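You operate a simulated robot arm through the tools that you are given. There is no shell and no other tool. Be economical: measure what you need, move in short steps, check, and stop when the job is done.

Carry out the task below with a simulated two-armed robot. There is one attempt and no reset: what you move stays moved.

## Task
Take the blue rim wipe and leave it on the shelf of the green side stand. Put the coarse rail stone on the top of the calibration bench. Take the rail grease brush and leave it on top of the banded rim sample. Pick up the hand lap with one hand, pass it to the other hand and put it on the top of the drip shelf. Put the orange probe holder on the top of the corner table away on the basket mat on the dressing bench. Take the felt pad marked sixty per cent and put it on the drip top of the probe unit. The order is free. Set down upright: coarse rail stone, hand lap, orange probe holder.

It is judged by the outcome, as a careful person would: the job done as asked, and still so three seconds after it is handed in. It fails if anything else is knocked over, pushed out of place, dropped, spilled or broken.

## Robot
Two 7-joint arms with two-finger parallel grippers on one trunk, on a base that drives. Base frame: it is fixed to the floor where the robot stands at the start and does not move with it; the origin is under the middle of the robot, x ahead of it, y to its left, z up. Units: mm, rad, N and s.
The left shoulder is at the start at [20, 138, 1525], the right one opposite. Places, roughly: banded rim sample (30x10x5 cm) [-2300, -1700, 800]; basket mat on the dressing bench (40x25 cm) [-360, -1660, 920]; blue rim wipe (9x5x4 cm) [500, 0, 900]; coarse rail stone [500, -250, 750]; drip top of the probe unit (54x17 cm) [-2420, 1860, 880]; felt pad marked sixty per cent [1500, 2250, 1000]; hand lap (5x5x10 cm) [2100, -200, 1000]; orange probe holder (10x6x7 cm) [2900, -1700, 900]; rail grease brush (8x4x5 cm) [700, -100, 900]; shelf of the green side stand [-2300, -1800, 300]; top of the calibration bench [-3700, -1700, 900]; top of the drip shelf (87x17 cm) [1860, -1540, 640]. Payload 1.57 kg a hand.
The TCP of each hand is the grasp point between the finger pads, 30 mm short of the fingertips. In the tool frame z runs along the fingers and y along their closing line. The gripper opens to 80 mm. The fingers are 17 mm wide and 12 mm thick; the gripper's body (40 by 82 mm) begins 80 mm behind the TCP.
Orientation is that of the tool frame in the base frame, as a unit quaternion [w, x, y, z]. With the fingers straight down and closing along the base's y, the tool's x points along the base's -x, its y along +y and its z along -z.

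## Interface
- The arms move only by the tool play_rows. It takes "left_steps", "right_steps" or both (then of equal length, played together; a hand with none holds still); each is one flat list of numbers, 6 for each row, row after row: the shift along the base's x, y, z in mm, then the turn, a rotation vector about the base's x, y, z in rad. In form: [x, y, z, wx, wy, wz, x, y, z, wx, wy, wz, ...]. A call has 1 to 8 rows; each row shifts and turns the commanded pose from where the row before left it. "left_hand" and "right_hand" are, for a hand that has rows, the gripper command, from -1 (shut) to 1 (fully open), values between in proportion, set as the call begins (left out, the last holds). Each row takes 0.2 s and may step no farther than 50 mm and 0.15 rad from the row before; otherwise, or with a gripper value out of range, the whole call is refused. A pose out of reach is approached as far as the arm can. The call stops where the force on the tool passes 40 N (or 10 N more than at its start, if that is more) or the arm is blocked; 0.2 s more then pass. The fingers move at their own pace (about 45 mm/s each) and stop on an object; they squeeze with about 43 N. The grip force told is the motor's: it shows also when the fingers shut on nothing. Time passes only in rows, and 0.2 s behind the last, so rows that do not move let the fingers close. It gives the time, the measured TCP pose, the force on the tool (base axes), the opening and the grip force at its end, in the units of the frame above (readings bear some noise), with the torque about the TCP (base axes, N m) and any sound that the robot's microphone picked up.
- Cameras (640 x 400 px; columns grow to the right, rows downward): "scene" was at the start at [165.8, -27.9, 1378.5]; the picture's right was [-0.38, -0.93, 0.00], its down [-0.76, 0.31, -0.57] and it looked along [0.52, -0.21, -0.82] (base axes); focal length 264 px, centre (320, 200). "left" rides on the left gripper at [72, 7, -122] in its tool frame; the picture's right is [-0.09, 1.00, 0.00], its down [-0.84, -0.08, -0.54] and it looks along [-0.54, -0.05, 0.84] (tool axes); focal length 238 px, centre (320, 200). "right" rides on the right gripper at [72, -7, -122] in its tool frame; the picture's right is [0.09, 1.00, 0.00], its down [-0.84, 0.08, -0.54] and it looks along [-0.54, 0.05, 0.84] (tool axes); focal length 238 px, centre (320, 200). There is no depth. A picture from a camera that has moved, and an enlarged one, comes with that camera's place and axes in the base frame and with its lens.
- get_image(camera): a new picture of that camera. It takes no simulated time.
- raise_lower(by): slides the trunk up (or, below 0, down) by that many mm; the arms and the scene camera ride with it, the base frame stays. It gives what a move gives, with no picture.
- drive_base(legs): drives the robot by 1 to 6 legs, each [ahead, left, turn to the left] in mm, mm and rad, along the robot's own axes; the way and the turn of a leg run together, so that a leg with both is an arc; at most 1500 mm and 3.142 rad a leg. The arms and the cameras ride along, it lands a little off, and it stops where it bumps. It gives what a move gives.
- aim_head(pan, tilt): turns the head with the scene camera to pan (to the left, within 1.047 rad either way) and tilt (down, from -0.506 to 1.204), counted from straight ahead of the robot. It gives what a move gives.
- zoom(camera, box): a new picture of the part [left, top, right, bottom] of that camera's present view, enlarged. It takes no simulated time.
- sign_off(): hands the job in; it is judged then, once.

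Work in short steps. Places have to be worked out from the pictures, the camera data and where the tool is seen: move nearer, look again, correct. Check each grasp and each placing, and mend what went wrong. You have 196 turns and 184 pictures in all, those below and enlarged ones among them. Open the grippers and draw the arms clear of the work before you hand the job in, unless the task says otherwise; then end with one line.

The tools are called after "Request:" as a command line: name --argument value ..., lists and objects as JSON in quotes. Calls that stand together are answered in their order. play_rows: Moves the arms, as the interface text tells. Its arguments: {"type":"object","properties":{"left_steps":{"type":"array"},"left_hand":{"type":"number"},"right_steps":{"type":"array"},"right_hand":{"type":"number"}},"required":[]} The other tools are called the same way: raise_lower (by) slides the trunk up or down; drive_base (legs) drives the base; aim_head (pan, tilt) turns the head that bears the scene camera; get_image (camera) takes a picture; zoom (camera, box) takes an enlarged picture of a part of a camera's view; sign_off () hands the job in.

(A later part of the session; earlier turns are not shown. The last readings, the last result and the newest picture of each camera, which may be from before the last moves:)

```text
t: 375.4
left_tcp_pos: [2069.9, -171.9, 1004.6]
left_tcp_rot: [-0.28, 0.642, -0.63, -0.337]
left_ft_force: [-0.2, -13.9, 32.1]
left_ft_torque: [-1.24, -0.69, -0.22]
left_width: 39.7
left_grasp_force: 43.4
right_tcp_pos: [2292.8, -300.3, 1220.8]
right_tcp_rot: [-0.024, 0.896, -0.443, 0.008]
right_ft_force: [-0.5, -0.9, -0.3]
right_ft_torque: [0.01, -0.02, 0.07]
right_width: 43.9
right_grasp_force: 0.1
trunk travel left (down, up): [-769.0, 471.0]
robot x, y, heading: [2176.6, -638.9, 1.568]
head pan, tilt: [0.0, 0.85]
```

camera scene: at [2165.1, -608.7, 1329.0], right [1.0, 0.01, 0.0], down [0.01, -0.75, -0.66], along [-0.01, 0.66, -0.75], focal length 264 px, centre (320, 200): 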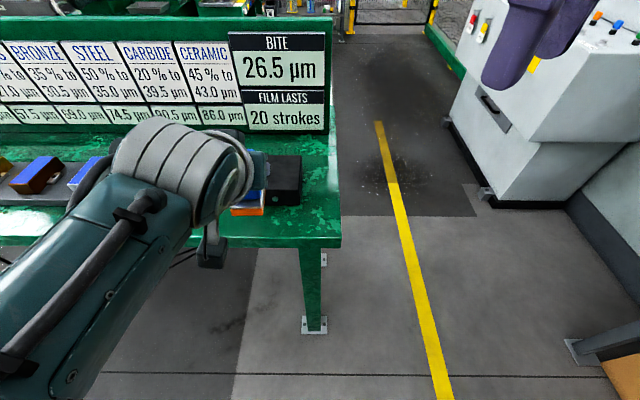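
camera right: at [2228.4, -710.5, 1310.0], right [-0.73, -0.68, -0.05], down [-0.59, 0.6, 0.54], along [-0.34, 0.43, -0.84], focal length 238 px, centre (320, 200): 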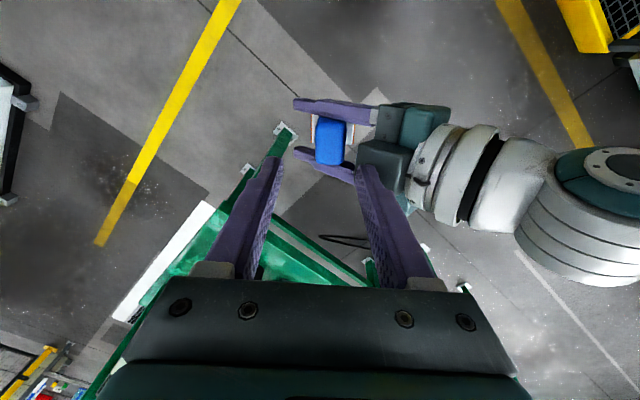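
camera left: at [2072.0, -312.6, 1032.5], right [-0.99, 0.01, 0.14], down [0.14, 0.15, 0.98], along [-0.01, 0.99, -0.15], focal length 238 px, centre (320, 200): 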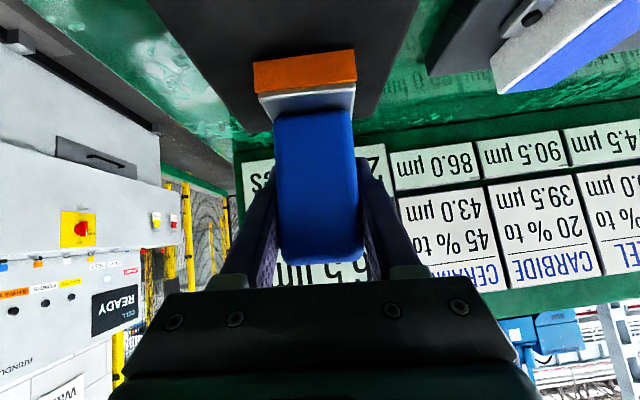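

Seated on the block (32 N). I release the lap and back the hand straight off.

Request:
play_rows --left_steps '[0, 0, 1, 0, 0, 0, 0, 0, 0, 0, 0, 0, 0, 0, 0, 0, 0, 0]' --left_hand 0.9

Request:
drive_base --legs '[[-120, 0, 0]]'

Request:
get_image --camera "left"

```text
t: 376.2
left_tcp_pos: [2070.5, -174.1, 1002.8]
left_tcp_rot: [-0.277, 0.643, -0.631, -0.335]
left_ft_force: [-0.6, 0.4, -0.9]
left_ft_torque: [-0.01, 0.01, -0.01]
left_width: 76.1
left_grasp_force: 0.1
right_tcp_pos: [2293.4, -301.6, 1220.6]
right_tcp_rot: [-0.023, 0.896, -0.443, 0.008]
right_ft_force: [0.1, 0.4, 0.5]
right_ft_torque: [-0.03, 0.03, 0.0]
right_width: 44.2
right_grasp_force: 0.0
trunk travel left (down, up): [-769.0, 471.0]
robot x, y, heading: [2173.1, -638.6, 1.571]
head pan, tilt: [0.0, 0.85]
```

```text
t: 377.4
left_tcp_pos: [2070.2, -292.4, 1003.6]
left_tcp_rot: [-0.278, 0.643, -0.631, -0.334]
left_ft_force: [-0.1, 0.5, 0.1]
left_ft_torque: [0.03, 0.0, -0.03]
left_width: 75.8
left_grasp_force: 0.0
right_tcp_pos: [2293.2, -417.4, 1220.4]
right_tcp_rot: [-0.024, 0.897, -0.442, 0.008]
right_ft_force: [0.2, 0.5, 0.7]
right_ft_torque: [0.01, 0.0, -0.03]
right_width: 44.0
right_grasp_force: 0.1
trunk travel left (down, up): [-769.0, 471.0]
robot x, y, heading: [2177.3, -753.2, 1.571]
head pan, tilt: [0.0, 0.85]
```

```text
56 pictures are left
camera left: at [2072.3, -431.0, 1023.4], right [-0.99, 0.01, 0.14], down [0.14, 0.11, 0.98], along [-0.01, 0.99, -0.11], focal length 238 px, centre (320, 200)
```

left: 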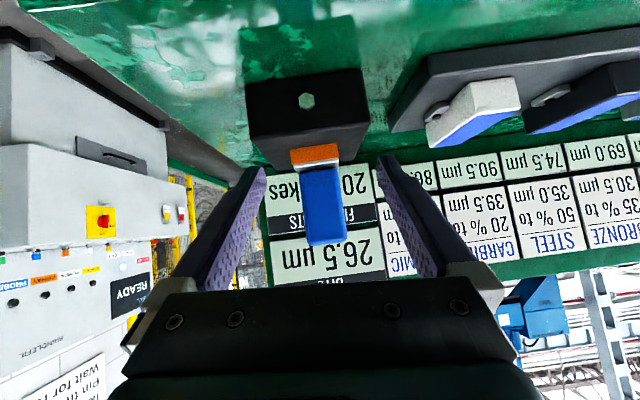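

The lap stands well on the block. I raise the left hand's tilt to about 70° and level its roll.

Request:
play_rows --left_steps '[0, 0, -3, 0.12, 0, 0, 0, 0, -3, 0.12, 0, 0, 0, 0, -3, 0.12, 0, 0, 0, 0, -3, 0, -0.07, 0]'

Request:
get_image --camera "left"

```text
t: 378.4
left_tcp_pos: [2049.3, -291.6, 989.4]
left_tcp_rot: [-0.366, 0.611, -0.568, -0.414]
left_ft_force: [0.2, 0.3, 0.9]
left_ft_torque: [-0.01, 0.02, -0.03]
left_width: 76.1
left_grasp_force: 0.1
left hand out of reach, approached as far as the arm can: row 3
right_tcp_pos: [2292.5, -418.6, 1220.5]
right_tcp_rot: [-0.023, 0.896, -0.444, 0.007]
right_ft_force: [-0.2, -0.2, -0.1]
right_ft_torque: [0.01, 0.0, -0.01]
right_width: 44.0
right_grasp_force: 0.0
trunk travel left (down, up): [-769.0, 471.0]
robot x, y, heading: [2175.4, -753.5, 1.569]
head pan, tilt: [0.0, 0.85]
```

```text
55 pictures are left
camera left: at [2054.5, -429.5, 969.3], right [-0.99, -0.05, 0.11], down [0.12, -0.16, 0.98], along [-0.03, 0.99, 0.17], focal length 238 px, centre (320, 200)
```

left: 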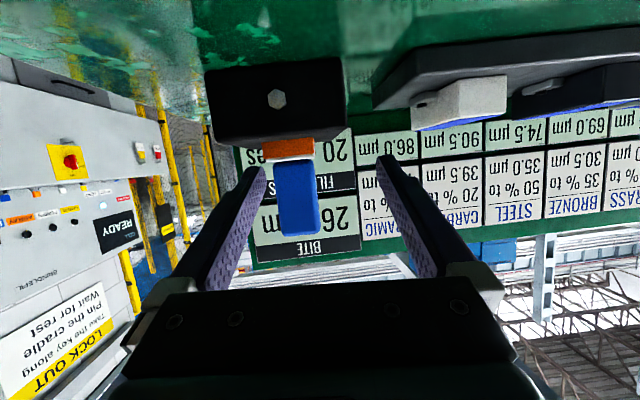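

Tilt is 67°. I square the yaw, shift right 21 mm, and advance in two steps.

Request:
play_rows --left_steps '[0, 0, 0, 0, 0, -0.09]'

Request:
drive_base --legs '[[0, -21, 0], [55, 0, 0]]'

Request:
get_image --camera "left"

```text
t: 378.8
left_tcp_pos: [2071.3, -294.0, 989.1]
left_tcp_rot: [0.396, -0.591, 0.592, 0.38]
left_ft_force: [0.3, 0.7, 0.0]
left_ft_torque: [-0.01, -0.01, 0.0]
left_width: 76.0
left_grasp_force: 0.0
right_tcp_pos: [2292.8, -418.8, 1220.7]
right_tcp_rot: [-0.023, 0.896, -0.443, 0.009]
right_ft_force: [-0.5, -0.2, 0.3]
right_ft_torque: [0.0, -0.02, 0.0]
right_width: 44.1
right_grasp_force: 0.1
trunk travel left (down, up): [-769.0, 471.0]
robot x, y, heading: [2177.4, -753.7, 1.564]
head pan, tilt: [0.0, 0.85]
```

```text
t: 380.2
left_tcp_pos: [2089.7, -238.5, 989.4]
left_tcp_rot: [0.394, -0.59, 0.592, 0.382]
left_ft_force: [-0.6, -0.5, -0.1]
left_ft_torque: [0.0, 0.01, 0.02]
left_width: 76.5
left_grasp_force: 0.2
right_tcp_pos: [2314.1, -362.4, 1221.7]
right_tcp_rot: [-0.023, 0.896, -0.444, 0.008]
right_ft_force: [-0.1, 0.2, -0.1]
right_ft_torque: [0.01, 0.01, -0.02]
right_width: 44.2
right_grasp_force: 0.0
trunk travel left (down, up): [-769.0, 471.0]
robot x, y, heading: [2194.0, -697.3, 1.565]
head pan, tilt: [0.0, 0.85]
```

```text
54 pictures are left
camera left: at [2082.2, -376.3, 971.9], right [-1.0, 0.05, 0.07], down [0.06, -0.17, 0.98], along [0.06, 0.99, 0.16], focal length 238 px, centre (320, 200)
```

left: 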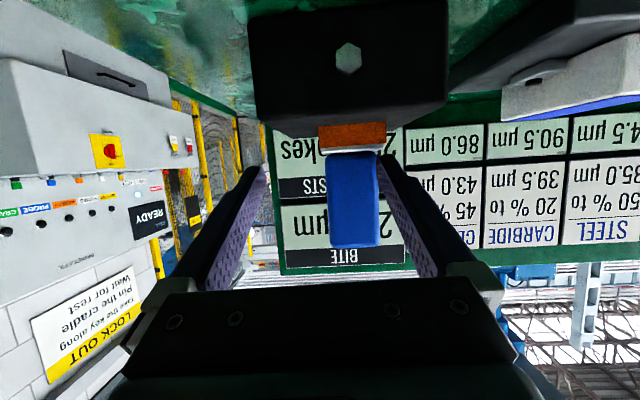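

Now 20 mm too far right (the arm had caught up). I shift left 20 and advance the remaining 55 mm.

Request:
drive_base --legs '[[0, 21, 0], [55, 0, 0]]'

Request:
get_image --camera "left"

```text
t: 381.5
left_tcp_pos: [2068.2, -183.0, 989.1]
left_tcp_rot: [0.394, -0.591, 0.591, 0.382]
left_ft_force: [0.1, -1.0, -0.3]
left_ft_torque: [0.01, -0.03, 0.04]
left_width: 76.0
left_grasp_force: 0.2
right_tcp_pos: [2293.8, -309.1, 1221.7]
right_tcp_rot: [-0.023, 0.896, -0.443, 0.008]
right_ft_force: [-0.4, -0.1, -0.6]
right_ft_torque: [-0.03, -0.02, 0.05]
right_width: 44.0
right_grasp_force: 0.0
trunk travel left (down, up): [-769.0, 471.0]
robot x, y, heading: [2176.7, -642.6, 1.568]
head pan, tilt: [0.0, 0.85]
```

```text
53 pictures are left
camera left: at [2061.1, -322.1, 971.8], right [-1.0, 0.05, 0.07], down [0.06, -0.17, 0.98], along [0.06, 0.99, 0.16], focal length 238 px, centre (320, 200)
```

left: 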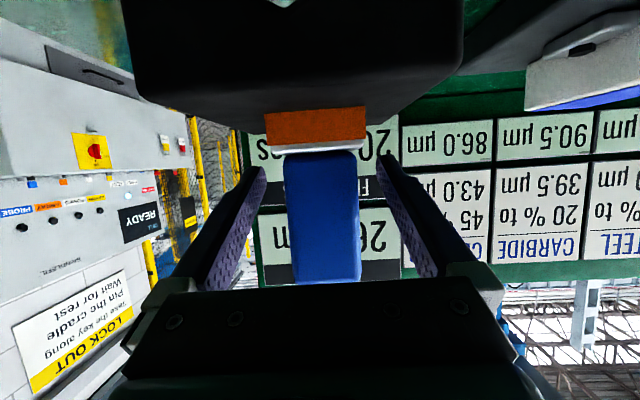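

Centred. I close and lift with the trunk.

Request:
play_rows --left_steps '[0, 0, 0, 0, 0, 0, 0, 0, 0, 0, 0, 0, 0, 0, 0, 0, 0, 0, 0, 0, 0, 0, 0, 0, 0, 0, 0, 0, 0, 0]' --left_hand -1

Request:
raise_lower --by 70

Request:
drive_base --legs '[[-400, 0, 0]]'

Request:
get_image --camera "left"

```text
t: 382.7
left_tcp_pos: [2067.9, -182.8, 990.0]
left_tcp_rot: [0.394, -0.591, 0.591, 0.383]
left_ft_force: [-2.7, 0.3, 0.9]
left_ft_torque: [-0.03, 0.16, 0.02]
left_width: 39.9
left_grasp_force: 40.4
right_tcp_pos: [2292.7, -308.4, 1221.6]
right_tcp_rot: [-0.023, 0.896, -0.443, 0.008]
right_ft_force: [-0.7, 0.9, -0.6]
right_ft_torque: [0.02, 0.0, 0.02]
right_width: 43.9
right_grasp_force: 0.0
trunk travel left (down, up): [-769.0, 471.0]
robot x, y, heading: [2176.7, -645.1, 1.564]
head pan, tilt: [0.0, 0.85]
```

```text
t: 383.8
left_tcp_pos: [2068.3, -183.3, 1060.7]
left_tcp_rot: [-0.394, 0.591, -0.591, -0.382]
left_ft_force: [-0.2, -0.3, -2.1]
left_ft_torque: [-0.01, 0.01, 0.03]
left_width: 40.0
left_grasp_force: 43.1
right_tcp_pos: [2293.8, -309.2, 1290.8]
right_tcp_rot: [-0.023, 0.896, -0.443, 0.009]
right_ft_force: [0.1, 0.2, 0.1]
right_ft_torque: [-0.02, -0.01, 0.01]
right_width: 44.0
right_grasp_force: 0.0
trunk travel left (down, up): [-839.0, 401.0]
robot x, y, heading: [2174.6, -643.0, 1.566]
head pan, tilt: [0.0, 0.85]
```

```text
t: 386.2
left_tcp_pos: [2067.4, -573.8, 1060.0]
left_tcp_rot: [-0.394, 0.591, -0.591, -0.382]
left_ft_force: [0.0, -0.5, -2.3]
left_ft_torque: [0.02, 0.01, -0.01]
left_width: 39.7
left_grasp_force: 42.8
right_tcp_pos: [2291.9, -698.2, 1290.8]
right_tcp_rot: [-0.023, 0.897, -0.442, 0.006]
right_ft_force: [0.1, 0.0, -0.2]
right_ft_torque: [0.01, 0.0, -0.01]
right_width: 43.9
right_grasp_force: 0.1
trunk travel left (down, up): [-839.0, 401.0]
robot x, y, heading: [2175.3, -1032.0, 1.569]
head pan, tilt: [0.0, 0.85]
```

```text
52 pictures are left
camera left: at [2059.5, -712.1, 1041.9], right [-1.0, 0.04, 0.07], down [0.06, -0.17, 0.98], along [0.05, 0.99, 0.16], focal length 238 px, centre (320, 200)
```

left: 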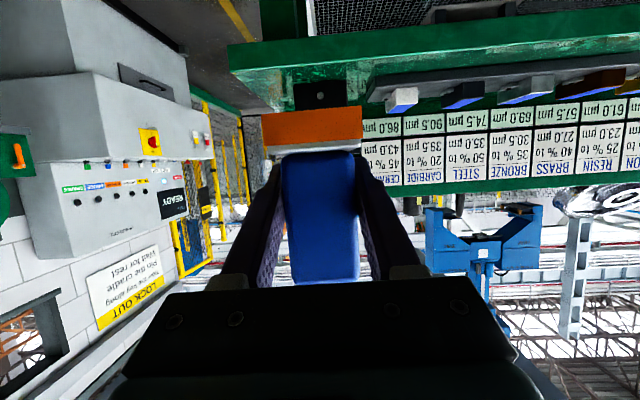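

Held lower and flatter now. I repeat the inward swing.

Request:
play_rows --left_steps '[15, 0, 0, 0, 0, -0.115, 15, 0, 0, 0, 0, -0.115, 15, 0, 0, 0, 0, -0.115, 15, 0, 0, 0, 0, -0.115, 15, -10, 0, 0, 0, -0.115, 15, -15, 0, 0, 0, -0.115, 15, -15, 0, 0, 0, -0.115, 15, -15, 0, 0, 0, -0.115]' --right_steps '[0, 0, 0, 0, 0, 0, 0, 0, 0, 0, 0, 0, 0, 0, 0, 0, 0, 0, 0, 0, 0, 0, 0, 0, 0, 0, 0, 0, 0, 0, 0, 0, 0, 0, 0, 0, -20, 10, 0, 0, 0, 0, -20, 10, 0, 0, 0, 0]' --right_hand 0.3

Request:
get_image --camera "right"

Request:
get_image --camera "scene"

```text
t: 388.0
left_tcp_pos: [2186.3, -625.9, 1059.6]
left_tcp_rot: [0.522, -0.267, 0.792, 0.168]
left_ft_force: [-0.4, 0.2, -1.7]
left_ft_torque: [-0.01, 0.02, 0.02]
left_width: 39.5
left_grasp_force: 42.7
right_tcp_pos: [2251.9, -678.9, 1292.0]
right_tcp_rot: [-0.025, 0.897, -0.442, 0.009]
right_ft_force: [0.9, 0.4, 0.1]
right_ft_torque: [0.01, 0.02, 0.01]
right_width: 51.8
right_grasp_force: 0.0
trunk travel left (down, up): [-839.0, 401.0]
robot x, y, heading: [2176.3, -1030.6, 1.568]
head pan, tilt: [0.0, 0.85]
```

```text
51 pictures are left
camera right: at [2295.4, -736.0, 1414.9], right [-0.73, -0.68, -0.05], down [-0.59, 0.6, 0.54], along [-0.34, 0.43, -0.84], focal length 238 px, centre (320, 200)
```

right: 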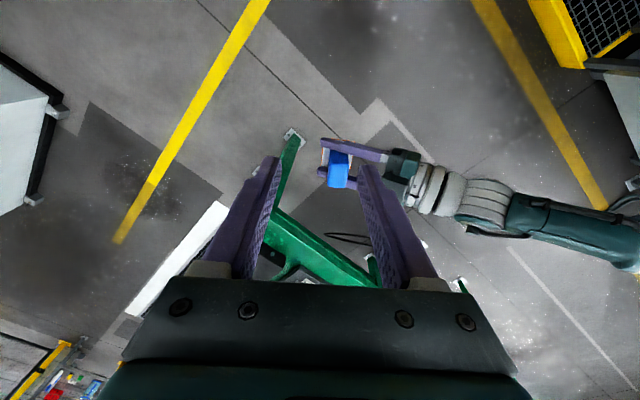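

```text
50 pictures are left
camera scene: at [2174.5, -856.5, 1327.0], right [1.0, 0.0, 0.0], down [0.0, -0.75, -0.66], along [0.0, 0.66, -0.75], focal length 264 px, centre (320, 200)
```

scene: 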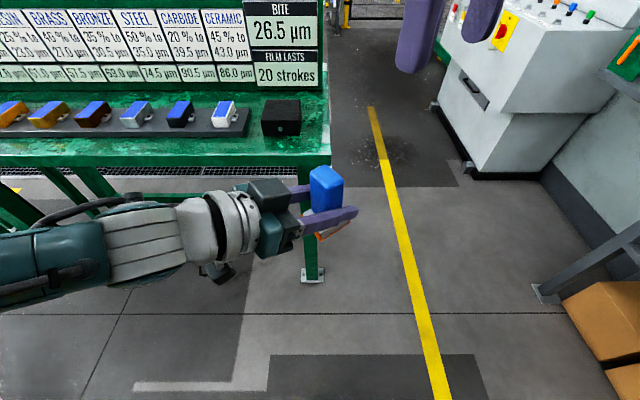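

Now the handle stands clear above the left fingers. I bring the right hand above it.

Request:
play_rows --right_steps '[-23, 17, -20, 0, 0, 0, -23, 17, -30, 0, 0, 0, -22, 18, -42, 0, 0, 0]'

Request:
zoom --camera "right" --box '[220, 60, 460, 240]'

Request:
zoom --camera "scene" --box '[220, 90, 440, 260]'

```text
refused: row 3 steps farther than a row can; nothing moved
```

```text
2.22 times, centred on (340, 150) of right
camera zoom: at [2295.4, -736.0, 1414.9], right [-0.73, -0.68, -0.05], down [-0.59, 0.6, 0.54], along [-0.34, 0.43, -0.84], focal length 530 px, centre (276, 311)
```

zoom: 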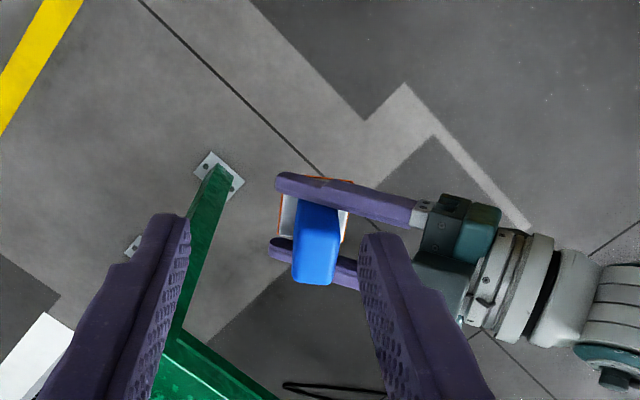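

```text
2.35 times, centred on (330, 175) of scene
camera zoom: at [2174.5, -856.5, 1327.0], right [1.0, 0.0, 0.0], down [0.0, -0.75, -0.66], along [0.0, 0.66, -0.75], focal length 621 px, centre (296, 259)
```

zoom: 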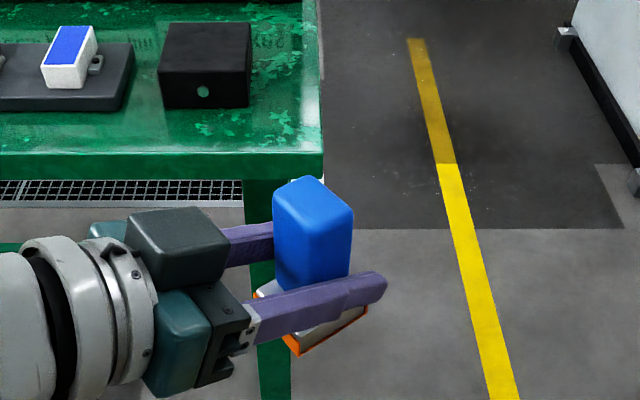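

Request:
play_rows --right_steps '[-24, 17, -30, 0, 0, 0, -24, 17, -30, 0, 0, 0, -22, 16, -30, 0, 0, 0]'

Request:
zoom --camera "right" --box '[220, 60, 460, 240]'

```text
t: 388.8
left_tcp_pos: [2186.0, -625.0, 1059.3]
left_tcp_rot: [0.523, -0.268, 0.792, 0.168]
left_ft_force: [0.2, -0.4, -1.9]
left_ft_torque: [-0.01, 0.01, -0.02]
left_width: 39.6
left_grasp_force: 43.1
right_tcp_pos: [2184.3, -627.5, 1196.5]
right_tcp_rot: [-0.023, 0.896, -0.443, 0.009]
right_ft_force: [0.7, 0.9, -0.4]
right_ft_torque: [0.0, 0.05, 0.04]
right_width: 51.9
right_grasp_force: 0.1
trunk travel left (down, up): [-839.0, 401.0]
robot x, y, heading: [2177.0, -1028.9, 1.569]
head pan, tilt: [0.0, 0.85]
```

```text
2.22 times, centred on (340, 150) of right
camera zoom: at [2227.0, -685.1, 1319.4], right [-0.73, -0.68, -0.05], down [-0.59, 0.6, 0.54], along [-0.34, 0.43, -0.84], focal length 530 px, centre (276, 311)
```

zoom: 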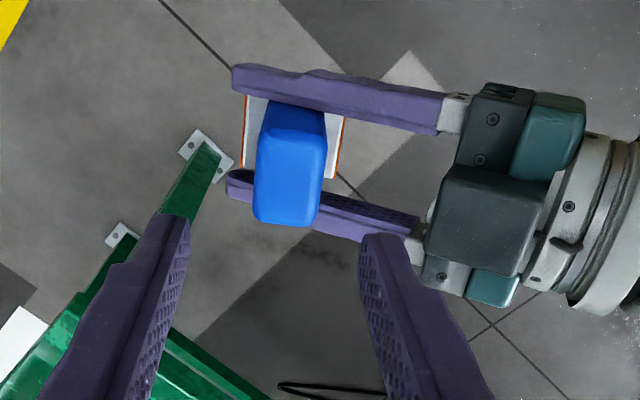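

Clear of the housing now; handle centre is right under the hand. I descend 88 mm in steps.

Request:
play_rows --right_steps '[-1, -2, -30, 0, 0, 0, 0, 0, -30, 0, 0, 0, 0, 0, -26, 0, 0, 0]'

Request:
zoom --camera "right" --box '[220, 60, 460, 240]'

Request:
zoom --camera "scene" --box '[220, 90, 440, 260]'

```text
t: 389.6
left_tcp_pos: [2185.1, -625.3, 1059.3]
left_tcp_rot: [0.522, -0.268, 0.792, 0.168]
left_ft_force: [-0.1, 0.1, -1.7]
left_ft_torque: [-0.02, -0.01, -0.03]
left_width: 39.5
left_grasp_force: 43.1
right_tcp_pos: [2181.1, -630.7, 1112.7]
right_tcp_rot: [-0.024, 0.897, -0.442, 0.008]
right_ft_force: [0.3, -0.3, -0.8]
right_ft_torque: [0.0, -0.03, 0.03]
right_width: 51.8
right_grasp_force: 0.1
trunk travel left (down, up): [-839.0, 401.0]
robot x, y, heading: [2172.7, -1031.9, 1.57]
head pan, tilt: [0.0, 0.85]
```

```text
2.22 times, centred on (340, 150) of right
camera zoom: at [2223.9, -687.8, 1235.4], right [-0.73, -0.68, -0.05], down [-0.59, 0.6, 0.54], along [-0.34, 0.43, -0.84], focal length 530 px, centre (276, 311)
```

zoom: 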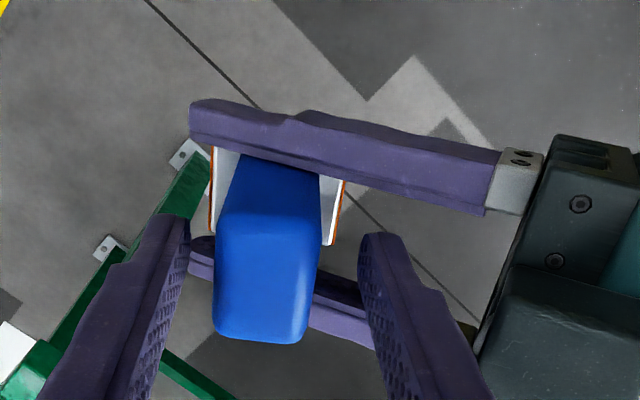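

```text
2.35 times, centred on (330, 175) of scene
camera zoom: at [2174.4, -856.5, 1327.0], right [1.0, 0.0, 0.0], down [0.0, -0.75, -0.66], along [0.0, 0.66, -0.75], focal length 621 px, centre (296, 259)
```

zoom: 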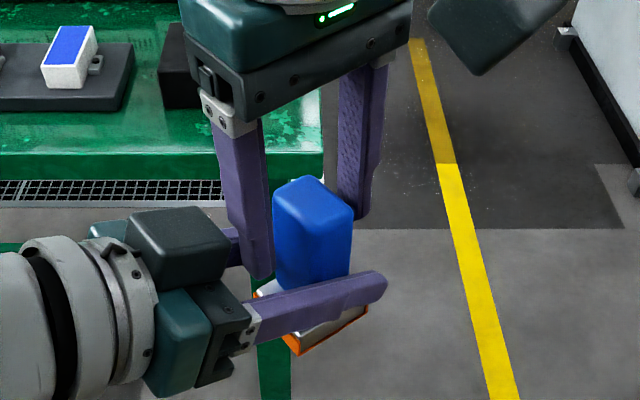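

The right fingers straddle the handle. I close the right gripper.

Request:
play_rows --right_steps '[1, 0, -3, 0, 0, 0, 0, 0, 0, 0, 0, 0, 0, 0, 0, 0, 0, 0, 0, 0, 0, 0, 0, 0, 0, 0, 0, 0, 0, 0]' --right_hand -1

Request:
zoom --camera "scene" --box '[220, 90, 440, 260]'

```text
t: 390.8
left_tcp_pos: [2185.8, -626.9, 1059.9]
left_tcp_rot: [0.523, -0.268, 0.791, 0.169]
left_ft_force: [-8.3, -13.8, 1.3]
left_ft_torque: [1.02, -0.96, 0.07]
left_width: 39.7
left_grasp_force: 43.1
right_tcp_pos: [2183.7, -630.1, 1110.6]
right_tcp_rot: [-0.024, 0.896, -0.443, 0.008]
right_ft_force: [9.7, 14.3, -1.0]
right_ft_torque: [-0.33, 0.5, -0.09]
right_width: 28.4
right_grasp_force: 38.1
trunk travel left (down, up): [-839.0, 401.0]
robot x, y, heading: [2175.1, -1031.3, 1.571]
head pan, tilt: [0.0, 0.85]
```

```text
2.35 times, centred on (330, 175) of scene
camera zoom: at [2174.4, -856.5, 1327.0], right [1.0, 0.0, 0.0], down [0.0, -0.75, -0.66], along [0.0, 0.66, -0.75], focal length 621 px, centre (296, 259)
```

zoom: 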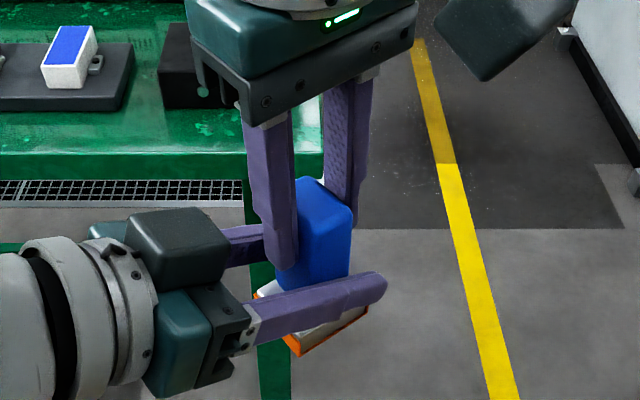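

Both hands hold it. I open the left gripper and withdraw it backward along its pointing direction.

Request:
play_rows --left_steps '[0, 0, 0, 0, 0, 0, 0, 0, 0, 0, 0, 0, 0, 0, 0, 0, 0, 0, -16, -12, 0, 0, 0, 0, -32, -24, 0, 0, 0, 0, -32, -24, 0, 0, 0, 0, -40, 0, 0, 0, 0, 0]' --left_hand 0.8

Request:
get_image --camera "scene"

```text
t: 392.4
left_tcp_pos: [2065.0, -687.1, 1060.7]
left_tcp_rot: [0.522, -0.268, 0.792, 0.168]
left_ft_force: [-0.1, 0.1, -0.1]
left_ft_torque: [0.01, 0.02, 0.02]
left_width: 71.9
left_grasp_force: 0.1
right_tcp_pos: [2181.6, -630.2, 1110.0]
right_tcp_rot: [-0.023, 0.896, -0.443, 0.007]
right_ft_force: [0.8, 0.2, -0.2]
right_ft_torque: [-0.01, 0.04, 0.02]
right_width: 27.3
right_grasp_force: 38.2
trunk travel left (down, up): [-839.0, 401.0]
robot x, y, heading: [2172.8, -1033.1, 1.571]
head pan, tilt: [0.0, 0.85]
```

```text
43 pictures are left
camera scene: at [2174.5, -856.5, 1327.0], right [1.0, 0.0, 0.0], down [0.0, -0.75, -0.66], along [0.0, 0.66, -0.75], focal length 264 px, centre (320, 200)
```

scene: 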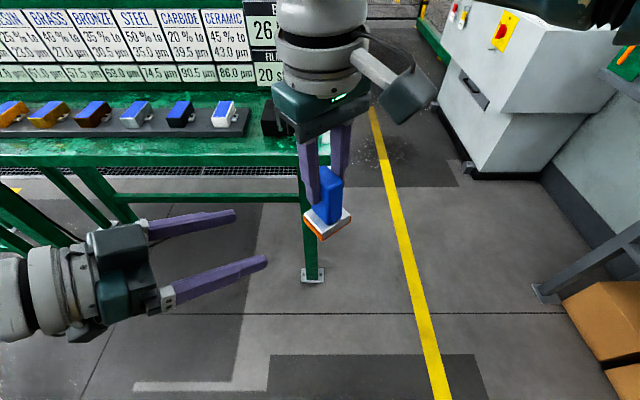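

The lap is now solely in the right hand. I move slightly away, turn to face the drip shelf (-y), and look.

Request:
drive_base --legs '[[130, 0, 0], [0, 0, -3.1415]]'

Request:
aim_head --pan -0.2 --tilt 0.55

Request:
get_image --camera "scene"

```text
t: 401.1
left_tcp_pos: [2284.1, -1249.6, 1059.9]
left_tcp_rot: [0.169, 0.792, 0.268, -0.522]
left_ft_force: [-0.4, 0.6, 0.0]
left_ft_torque: [-0.01, 0.01, 0.0]
left_width: 71.9
left_grasp_force: 0.1
right_tcp_pos: [2168.2, -1307.0, 1112.0]
right_tcp_rot: [-0.007, 0.443, 0.896, -0.023]
right_ft_force: [0.4, -0.6, 0.0]
right_ft_torque: [-0.02, 0.02, 0.0]
right_width: 27.7
right_grasp_force: 37.9
trunk travel left (down, up): [-839.0, 401.0]
robot x, y, heading: [2174.1, -904.0, -1.574]
head pan, tilt: [0.0, 0.85]
```

```text
t: 401.9
left_tcp_pos: [2284.4, -1247.8, 1060.3]
left_tcp_rot: [0.168, 0.792, 0.268, -0.523]
left_ft_force: [-0.2, 0.2, -1.0]
left_ft_torque: [0.01, 0.01, 0.0]
left_width: 72.0
left_grasp_force: 0.0
right_tcp_pos: [2167.2, -1307.5, 1111.3]
right_tcp_rot: [-0.009, 0.443, 0.896, -0.024]
right_ft_force: [-0.4, -0.1, 0.3]
right_ft_torque: [-0.01, -0.01, 0.05]
right_width: 27.0
right_grasp_force: 38.3
trunk travel left (down, up): [-839.0, 401.0]
robot x, y, heading: [2176.0, -902.5, -1.567]
head pan, tilt: [-0.201, 0.55]
```

```text
42 pictures are left
camera scene: at [2156.2, -1091.9, 1352.3], right [-0.98, 0.2, 0.0], down [0.1, 0.51, -0.85], along [-0.17, -0.83, -0.52], focal length 264 px, centre (320, 200)
```

scene: 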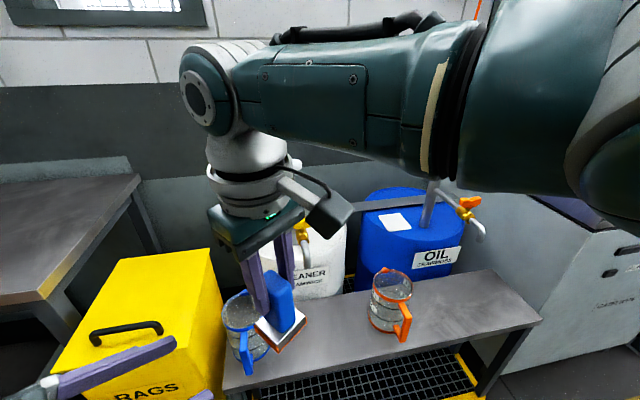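

Shelf (z ≈ 640) has cups near x ≈ 1872 and 2273; I'll set the lap between them at about (1985, -1520). First I tuck the left hand up and away, then approach.

Request:
play_rows --left_steps '[20, 20, 40, 0, 0, 0.1, 20, 20, 40, 0, 0, 0.1, 20, 20, 40, 0, 0, 0.1, 20, 20, 40, 0, 0, 0.1, 10, 10, 40, 0, 0, 0.1]'

Request:
drive_base --legs '[[150, -183, 0]]'

Request:
raise_lower --by -250

Request:
get_image --camera "scene"

```text
t: 403.1
left_tcp_pos: [2391.5, -1175.1, 1233.9]
left_tcp_rot: [0.292, 0.701, 0.456, -0.465]
left_ft_force: [-0.6, 0.2, 0.5]
left_ft_torque: [-0.01, 0.01, 0.01]
left_width: 72.2
left_grasp_force: 0.1
left hand out of reach, approached as far as the arm can: row 5
right_tcp_pos: [2167.0, -1305.8, 1110.7]
right_tcp_rot: [-0.007, 0.442, 0.897, -0.023]
right_ft_force: [0.2, -0.4, 0.0]
right_ft_torque: [-0.02, 0.0, 0.0]
right_width: 27.1
right_grasp_force: 37.9
trunk travel left (down, up): [-839.0, 401.0]
robot x, y, heading: [2176.1, -899.8, -1.572]
head pan, tilt: [-0.201, 0.55]
```

```text
t: 404.8
left_tcp_pos: [2208.8, -1319.7, 1233.3]
left_tcp_rot: [0.293, 0.7, 0.455, -0.465]
left_ft_force: [0.5, -0.4, 0.5]
left_ft_torque: [0.0, 0.0, 0.04]
left_width: 72.0
left_grasp_force: 0.1
right_tcp_pos: [1985.3, -1451.2, 1112.1]
right_tcp_rot: [-0.009, 0.442, 0.897, -0.024]
right_ft_force: [-0.2, 0.5, -0.7]
right_ft_torque: [0.0, 0.04, -0.01]
right_width: 27.3
right_grasp_force: 38.0
trunk travel left (down, up): [-839.0, 401.0]
robot x, y, heading: [1991.3, -1050.8, -1.575]
head pan, tilt: [-0.201, 0.55]
```

```text
t: 407.4
left_tcp_pos: [2208.6, -1320.4, 982.9]
left_tcp_rot: [0.292, 0.701, 0.456, -0.464]
left_ft_force: [0.1, 0.0, 0.7]
left_ft_torque: [0.03, 0.01, 0.04]
left_width: 71.9
left_grasp_force: 0.0
right_tcp_pos: [1984.0, -1452.9, 860.5]
right_tcp_rot: [-0.008, 0.443, 0.896, -0.023]
right_ft_force: [-0.2, -0.2, -0.4]
right_ft_torque: [0.0, 0.05, 0.0]
right_width: 27.5
right_grasp_force: 37.3
trunk travel left (down, up): [-589.0, 651.0]
robot x, y, heading: [1993.8, -1048.8, -1.572]
head pan, tilt: [-0.201, 0.55]
```

```text
41 pictures are left
camera scene: at [1973.3, -1237.6, 1102.4], right [-0.98, 0.2, 0.0], down [0.1, 0.51, -0.85], along [-0.17, -0.84, -0.52], focal length 264 px, centre (320, 200)
```

scene: 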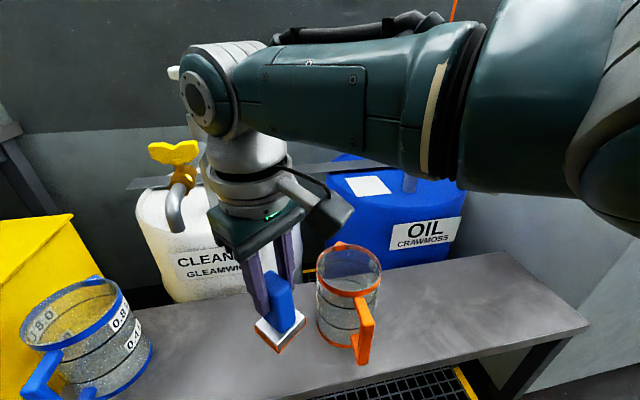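

Gap between the orange cup (x ≈ 1876) and the cleaner tap (x ≈ 2090) suits x ≈ 1990. I drive 75 mm forward and lower most of the way.

Request:
drive_base --legs '[[75, 6, 0]]'

Request:
raise_lower --by -100

Request:
get_image --camera "scene"

```text
t: 408.4
left_tcp_pos: [2214.2, -1391.9, 982.7]
left_tcp_rot: [0.292, 0.701, 0.455, -0.466]
left_ft_force: [-0.2, 0.1, 0.6]
left_ft_torque: [0.0, 0.01, -0.01]
left_width: 72.0
left_grasp_force: 0.1
right_tcp_pos: [1989.8, -1524.9, 860.7]
right_tcp_rot: [-0.009, 0.443, 0.896, -0.023]
right_ft_force: [0.1, 0.5, 0.3]
right_ft_torque: [0.0, -0.01, 0.02]
right_width: 27.3
right_grasp_force: 37.7
trunk travel left (down, up): [-589.0, 651.0]
robot x, y, heading: [1996.3, -1126.8, -1.571]
head pan, tilt: [-0.201, 0.55]
```

```text
t: 409.7
left_tcp_pos: [2214.9, -1392.2, 883.7]
left_tcp_rot: [0.292, 0.701, 0.456, -0.464]
left_ft_force: [0.3, -0.3, 0.5]
left_ft_torque: [-0.01, -0.02, 0.03]
left_width: 72.2
left_grasp_force: 0.1
right_tcp_pos: [1991.0, -1525.5, 760.5]
right_tcp_rot: [-0.008, 0.442, 0.897, -0.023]
right_ft_force: [-0.5, 0.7, -0.2]
right_ft_torque: [0.03, -0.02, -0.01]
right_width: 27.3
right_grasp_force: 37.8
trunk travel left (down, up): [-489.0, 751.0]
robot x, y, heading: [2000.0, -1123.4, -1.579]
head pan, tilt: [-0.201, 0.55]
```

```text
40 pictures are left
camera scene: at [1979.4, -1310.6, 1002.4], right [-0.98, 0.2, 0.0], down [0.1, 0.51, -0.85], along [-0.17, -0.84, -0.52], focal length 264 px, centre (320, 200)
```

scene: 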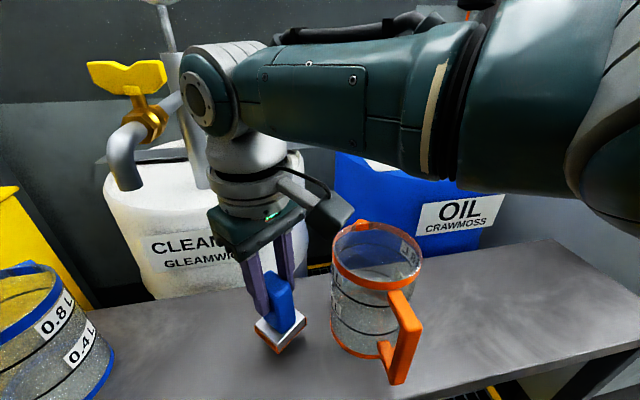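

Clear on all sides. I lower in small steps.

Request:
raise_lower --by -18

Request:
raise_lower --by -5

Request:
raise_lower --by -4

```text
t: 410.4
left_tcp_pos: [2215.3, -1392.4, 864.9]
left_tcp_rot: [0.293, 0.7, 0.456, -0.464]
left_ft_force: [0.3, 0.2, 0.6]
left_ft_torque: [-0.01, -0.02, 0.0]
left_width: 71.9
left_grasp_force: 0.0
right_tcp_pos: [1991.2, -1525.2, 743.1]
right_tcp_rot: [-0.009, 0.442, 0.897, -0.024]
right_ft_force: [0.8, -0.5, -0.3]
right_ft_torque: [0.0, 0.02, -0.04]
right_width: 27.4
right_grasp_force: 37.7
trunk travel left (down, up): [-471.0, 769.0]
robot x, y, heading: [1997.1, -1121.2, -1.574]
head pan, tilt: [-0.201, 0.55]
```

```text
t: 410.9
left_tcp_pos: [2214.0, -1393.2, 860.2]
left_tcp_rot: [0.292, 0.701, 0.456, -0.464]
left_ft_force: [0.5, -0.5, 0.9]
left_ft_torque: [0.02, 0.01, 0.04]
left_width: 71.9
left_grasp_force: 0.1
right_tcp_pos: [1991.8, -1525.1, 737.6]
right_tcp_rot: [-0.009, 0.442, 0.897, -0.022]
right_ft_force: [0.1, 0.3, 0.0]
right_ft_torque: [0.02, 0.01, 0.01]
right_width: 27.2
right_grasp_force: 38.1
trunk travel left (down, up): [-466.0, 774.0]
robot x, y, heading: [1996.9, -1119.2, -1.572]
head pan, tilt: [-0.201, 0.55]
```

```text
t: 411.5
left_tcp_pos: [2215.2, -1392.1, 855.8]
left_tcp_rot: [0.293, 0.7, 0.457, -0.464]
left_ft_force: [0.9, 0.7, -1.4]
left_ft_torque: [-0.02, -0.02, 0.03]
left_width: 72.1
left_grasp_force: 0.0
right_tcp_pos: [1990.7, -1524.8, 733.5]
right_tcp_rot: [-0.008, 0.442, 0.897, -0.023]
right_ft_force: [-0.2, 0.5, 0.0]
right_ft_torque: [0.0, -0.01, 0.03]
right_width: 27.3
right_grasp_force: 38.4
trunk travel left (down, up): [-462.0, 778.0]
robot x, y, heading: [1996.1, -1119.2, -1.573]
head pan, tilt: [-0.201, 0.55]
```

Request:
raise_lower --by -4

Request:
raise_lower --by -4

Request:
zoom --camera "scene" --box '[210, 230, 410, 380]'

```text
t: 412.0
left_tcp_pos: [2213.4, -1392.0, 851.3]
left_tcp_rot: [0.293, 0.7, 0.455, -0.466]
left_ft_force: [0.2, 0.8, -0.6]
left_ft_torque: [0.01, 0.02, -0.03]
left_width: 71.7
left_grasp_force: 0.2
right_tcp_pos: [1990.9, -1525.6, 730.8]
right_tcp_rot: [-0.008, 0.441, 0.897, -0.023]
right_ft_force: [-4.9, 9.0, 28.0]
right_ft_torque: [0.72, -0.54, 0.24]
right_width: 27.9
right_grasp_force: 37.9
trunk travel left (down, up): [-458.0, 782.0]
robot x, y, heading: [1995.2, -1122.7, -1.572]
head pan, tilt: [-0.201, 0.55]
```

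```text
t: 412.3
left_tcp_pos: [2214.2, -1392.4, 851.6]
left_tcp_rot: [0.292, 0.701, 0.455, -0.466]
left_ft_force: [-0.1, 0.2, 0.3]
left_ft_torque: [-0.03, -0.01, -0.04]
left_width: 71.9
left_grasp_force: 0.1
right_tcp_pos: [1990.7, -1526.2, 731.8]
right_tcp_rot: [-0.008, 0.441, 0.897, -0.023]
right_ft_force: [-3.4, 1.7, 8.0]
right_ft_torque: [0.2, -0.05, 0.1]
right_width: 27.6
right_grasp_force: 37.9
trunk travel left (down, up): [-458.0, 782.0]
robot x, y, heading: [1995.3, -1119.7, -1.575]
head pan, tilt: [-0.201, 0.55]
stopped: the force on the tool passed its limit at 43 N (the readings are from after the stop); the commanded pose is now the measured one
```

```text
2.67 times, centred on (310, 305) of scene
camera zoom: at [1978.4, -1310.6, 971.0], right [-0.98, 0.2, 0.0], down [0.1, 0.51, -0.85], along [-0.17, -0.84, -0.52], focal length 704 px, centre (347, -80)
```

zoom: 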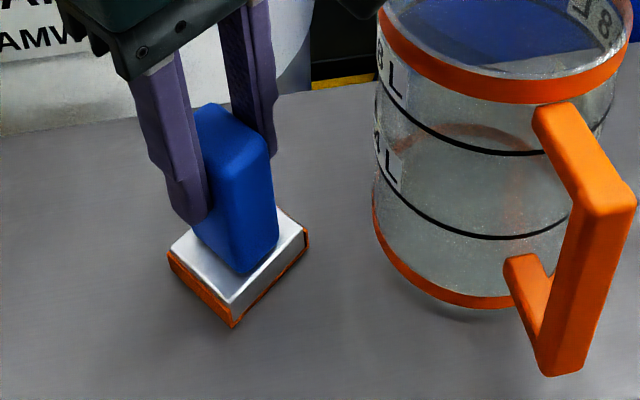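

Contact made, lap upright. I open the right gripper partly, and raise straight up.

Request:
play_rows --right_steps '[0, 0, 0, 0, 0, 0, 0, 0, 0, 0, 0, 0, 0, 0, 0, 0, 0, 0, 0, 0, 10, 0, 0, 0, 0, 0, 30, 0, 0, 0]' --right_hand 0.15

Request:
raise_lower --by 150

Request:
get_image --camera "scene"

```text
t: 413.5
left_tcp_pos: [2215.5, -1391.8, 852.7]
left_tcp_rot: [0.293, 0.7, 0.455, -0.465]
left_ft_force: [0.5, 0.5, 0.2]
left_ft_torque: [-0.02, -0.01, 0.02]
left_width: 71.7
left_grasp_force: 0.0
right_tcp_pos: [1992.3, -1524.1, 770.3]
right_tcp_rot: [-0.008, 0.441, 0.897, -0.023]
right_ft_force: [0.6, 0.4, -0.7]
right_ft_torque: [0.0, -0.01, 0.0]
right_width: 45.9
right_grasp_force: 0.0
trunk travel left (down, up): [-458.0, 782.0]
robot x, y, heading: [1997.0, -1121.8, -1.569]
head pan, tilt: [-0.201, 0.55]
```

```text
t: 415.2
left_tcp_pos: [2213.8, -1393.0, 1001.7]
left_tcp_rot: [0.293, 0.7, 0.457, -0.464]
left_ft_force: [-0.4, 0.4, 0.1]
left_ft_torque: [-0.01, -0.01, -0.01]
left_width: 71.8
left_grasp_force: 0.1
right_tcp_pos: [1992.5, -1523.2, 920.9]
right_tcp_rot: [-0.007, 0.441, 0.897, -0.024]
right_ft_force: [0.7, -0.2, 0.3]
right_ft_torque: [-0.02, 0.02, -0.01]
right_width: 46.0
right_grasp_force: 0.0
trunk travel left (down, up): [-608.0, 632.0]
robot x, y, heading: [1994.8, -1120.9, -1.576]
head pan, tilt: [-0.201, 0.55]
```

```text
38 pictures are left
camera scene: at [1979.2, -1310.5, 1121.2], right [-0.98, 0.2, 0.0], down [0.1, 0.51, -0.85], along [-0.17, -0.84, -0.52], focal length 264 px, centre (320, 200)
```

scene: 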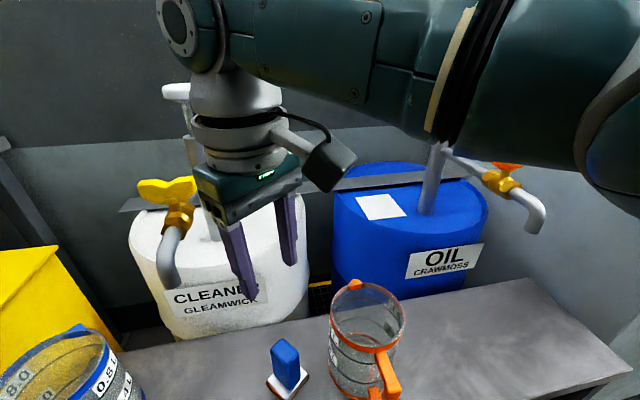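

The lap stands on the shelf. Last item: the orange probe holder. I back off, raise the trunk and go to face the corner table.

Request:
drive_base --legs '[[-250, 0, 0], [0, 880, 0]]'

Request:
raise_lower --by 230

Request:
play_rows --right_steps '[0, 0, 0, 0, 0, -0.13, 0, 0, 0, 0, 0, -0.13, 0, 0, 0, 0, 0, -0.13, 0, 0, 0, 0, 0, -0.13, 0, 0, 0, 0, 0, -0.13]' --right_hand 1

Request:
aim_head --pan 0 --tilt 0.6

Request:
get_image --camera "scene"

```text
t: 421.3
left_tcp_pos: [3082.6, -1134.2, 1002.2]
left_tcp_rot: [0.295, 0.698, 0.459, -0.463]
left_ft_force: [0.4, 0.9, 0.0]
left_ft_torque: [-0.02, -0.03, -0.02]
left_width: 72.1
left_grasp_force: 0.0
right_tcp_pos: [2861.4, -1266.0, 920.0]
right_tcp_rot: [-0.006, 0.436, 0.899, -0.025]
right_ft_force: [0.3, 0.3, 0.5]
right_ft_torque: [0.03, 0.0, 0.01]
right_width: 45.9
right_grasp_force: 0.0
trunk travel left (down, up): [-608.0, 632.0]
robot x, y, heading: [2862.9, -864.9, -1.567]
head pan, tilt: [-0.201, 0.55]
```

```text
t: 423.7
left_tcp_pos: [3082.8, -1132.8, 1231.4]
left_tcp_rot: [0.295, 0.698, 0.459, -0.463]
left_ft_force: [0.3, 0.5, 0.0]
left_ft_torque: [-0.01, -0.01, -0.02]
left_width: 72.2
left_grasp_force: 0.2
right_tcp_pos: [2861.9, -1266.6, 1151.3]
right_tcp_rot: [-0.006, 0.436, 0.899, -0.024]
right_ft_force: [0.4, -0.2, -0.6]
right_ft_torque: [0.02, -0.01, -0.03]
right_width: 46.0
right_grasp_force: 0.1
trunk travel left (down, up): [-838.0, 402.0]
robot x, y, heading: [2863.0, -865.0, -1.559]
head pan, tilt: [-0.201, 0.55]
```

```text
t: 424.9
left_tcp_pos: [3082.8, -1133.7, 1232.6]
left_tcp_rot: [0.295, 0.698, 0.458, -0.464]
left_ft_force: [0.2, -0.2, -0.6]
left_ft_torque: [0.02, 0.02, -0.01]
left_width: 71.8
left_grasp_force: 0.0
right_tcp_pos: [2859.3, -1266.8, 1150.2]
right_tcp_rot: [-0.015, 0.705, 0.709, -0.022]
right_ft_force: [0.0, 0.8, 1.2]
right_ft_torque: [0.0, 0.01, 0.03]
right_width: 80.2
right_grasp_force: 0.1
trunk travel left (down, up): [-838.0, 402.0]
robot x, y, heading: [2864.3, -864.7, -1.561]
head pan, tilt: [-0.201, 0.55]
```

```text
t: 425.6
left_tcp_pos: [3084.0, -1132.3, 1230.9]
left_tcp_rot: [0.294, 0.699, 0.459, -0.464]
left_ft_force: [-0.9, 0.0, 0.1]
left_ft_torque: [0.01, 0.0, 0.02]
left_width: 72.1
left_grasp_force: 0.0
right_tcp_pos: [2865.3, -1264.8, 1150.8]
right_tcp_rot: [-0.013, 0.699, 0.715, -0.019]
right_ft_force: [-0.3, 0.6, 0.7]
right_ft_torque: [-0.01, 0.0, 0.03]
right_width: 80.0
right_grasp_force: 0.1
trunk travel left (down, up): [-838.0, 402.0]
robot x, y, heading: [2865.0, -863.9, -1.562]
head pan, tilt: [0.0, 0.6]
```

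```text
37 pictures are left
camera scene: at [2864.0, -1053.9, 1347.4], right [-1.0, 0.0, 0.0], down [0.0, 0.56, -0.83], along [0.0, -0.83, -0.56], focal length 264 px, centre (320, 200)
```

scene: 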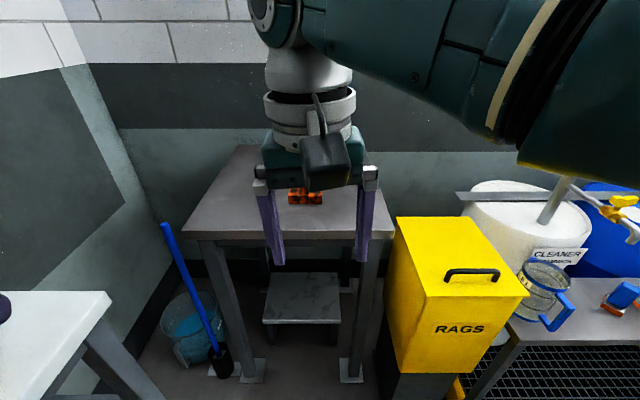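

The holder is visible on the corner table at about (2910, -1738). I zoom for its shape.

Request:
zoom --camera "scene" --box '[265, 165, 345, 225]'

```text
6.67 times, centred on (305, 195) of scene
camera zoom: at [2864.0, -1053.9, 1347.4], right [-1.0, 0.0, 0.0], down [0.0, 0.56, -0.83], along [0.0, -0.83, -0.56], focal length 1759 px, centre (420, 233)
```

zoom: 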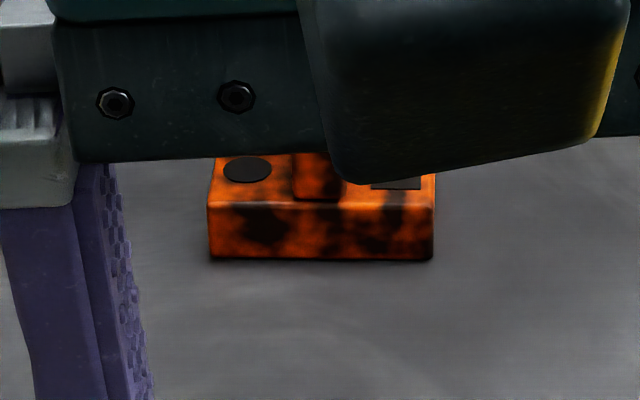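

It is a block ~10 cm along x with a central raised part. I drive closer and look from above with the right camera.

Request:
drive_base --legs '[[400, 30, -0.008]]'

Request:
get_image --camera "right"

Request:
aim_head --pan -0.05 --tilt 0.95

Request:
get_image --camera "scene"

```text
t: 428.1
left_tcp_pos: [3114.2, -1521.8, 1231.5]
left_tcp_rot: [0.293, 0.7, 0.458, -0.463]
left_ft_force: [-0.5, 0.1, 0.0]
left_ft_torque: [0.01, 0.02, 0.0]
left_width: 71.7
left_grasp_force: 0.1
right_tcp_pos: [2891.6, -1653.6, 1150.0]
right_tcp_rot: [-0.014, 0.703, 0.711, -0.019]
right_ft_force: [0.9, 0.1, 0.5]
right_ft_torque: [-0.03, -0.01, -0.01]
right_width: 79.8
right_grasp_force: 0.0
trunk travel left (down, up): [-838.0, 402.0]
robot x, y, heading: [2896.0, -1253.7, -1.565]
head pan, tilt: [0.0, 0.6]
```

```text
35 pictures are left
camera right: at [2889.6, -1581.6, 1272.6], right [0.99, 0.1, -0.05], down [0.11, -0.83, 0.54], along [0.02, -0.55, -0.84], focal length 238 px, centre (320, 200)
```

right: 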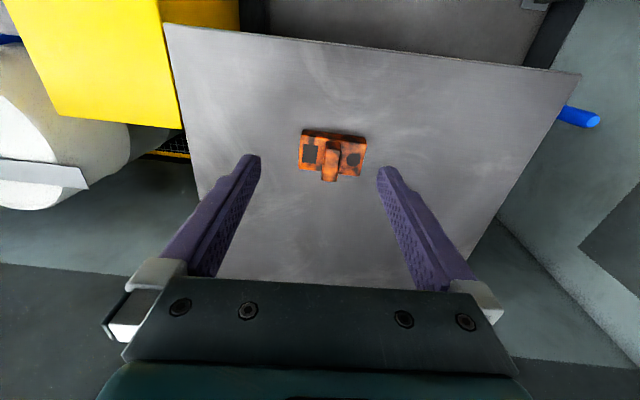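

```text
t: 428.9
left_tcp_pos: [3113.9, -1522.5, 1232.7]
left_tcp_rot: [0.294, 0.699, 0.458, -0.464]
left_ft_force: [0.6, -0.4, -0.5]
left_ft_torque: [0.0, 0.0, 0.0]
left_width: 72.0
left_grasp_force: 0.0
right_tcp_pos: [2892.4, -1652.5, 1149.2]
right_tcp_rot: [-0.015, 0.702, 0.711, -0.02]
right_ft_force: [0.0, -0.9, 0.3]
right_ft_torque: [-0.02, 0.04, 0.03]
right_width: 79.9
right_grasp_force: 0.1
trunk travel left (down, up): [-838.0, 402.0]
robot x, y, heading: [2894.2, -1253.5, -1.566]
head pan, tilt: [-0.051, 0.949]
```

```text
34 pictures are left
camera scene: at [2892.6, -1425.6, 1318.4], right [-1.0, 0.05, 0.0], down [0.04, 0.81, -0.58], along [-0.03, -0.58, -0.81], focal length 264 px, centre (320, 200)
```

scene: 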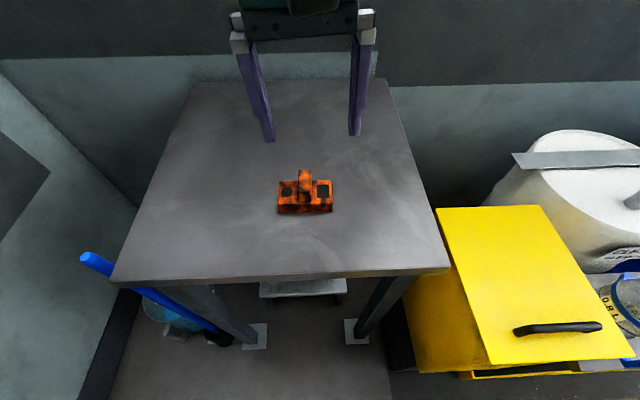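

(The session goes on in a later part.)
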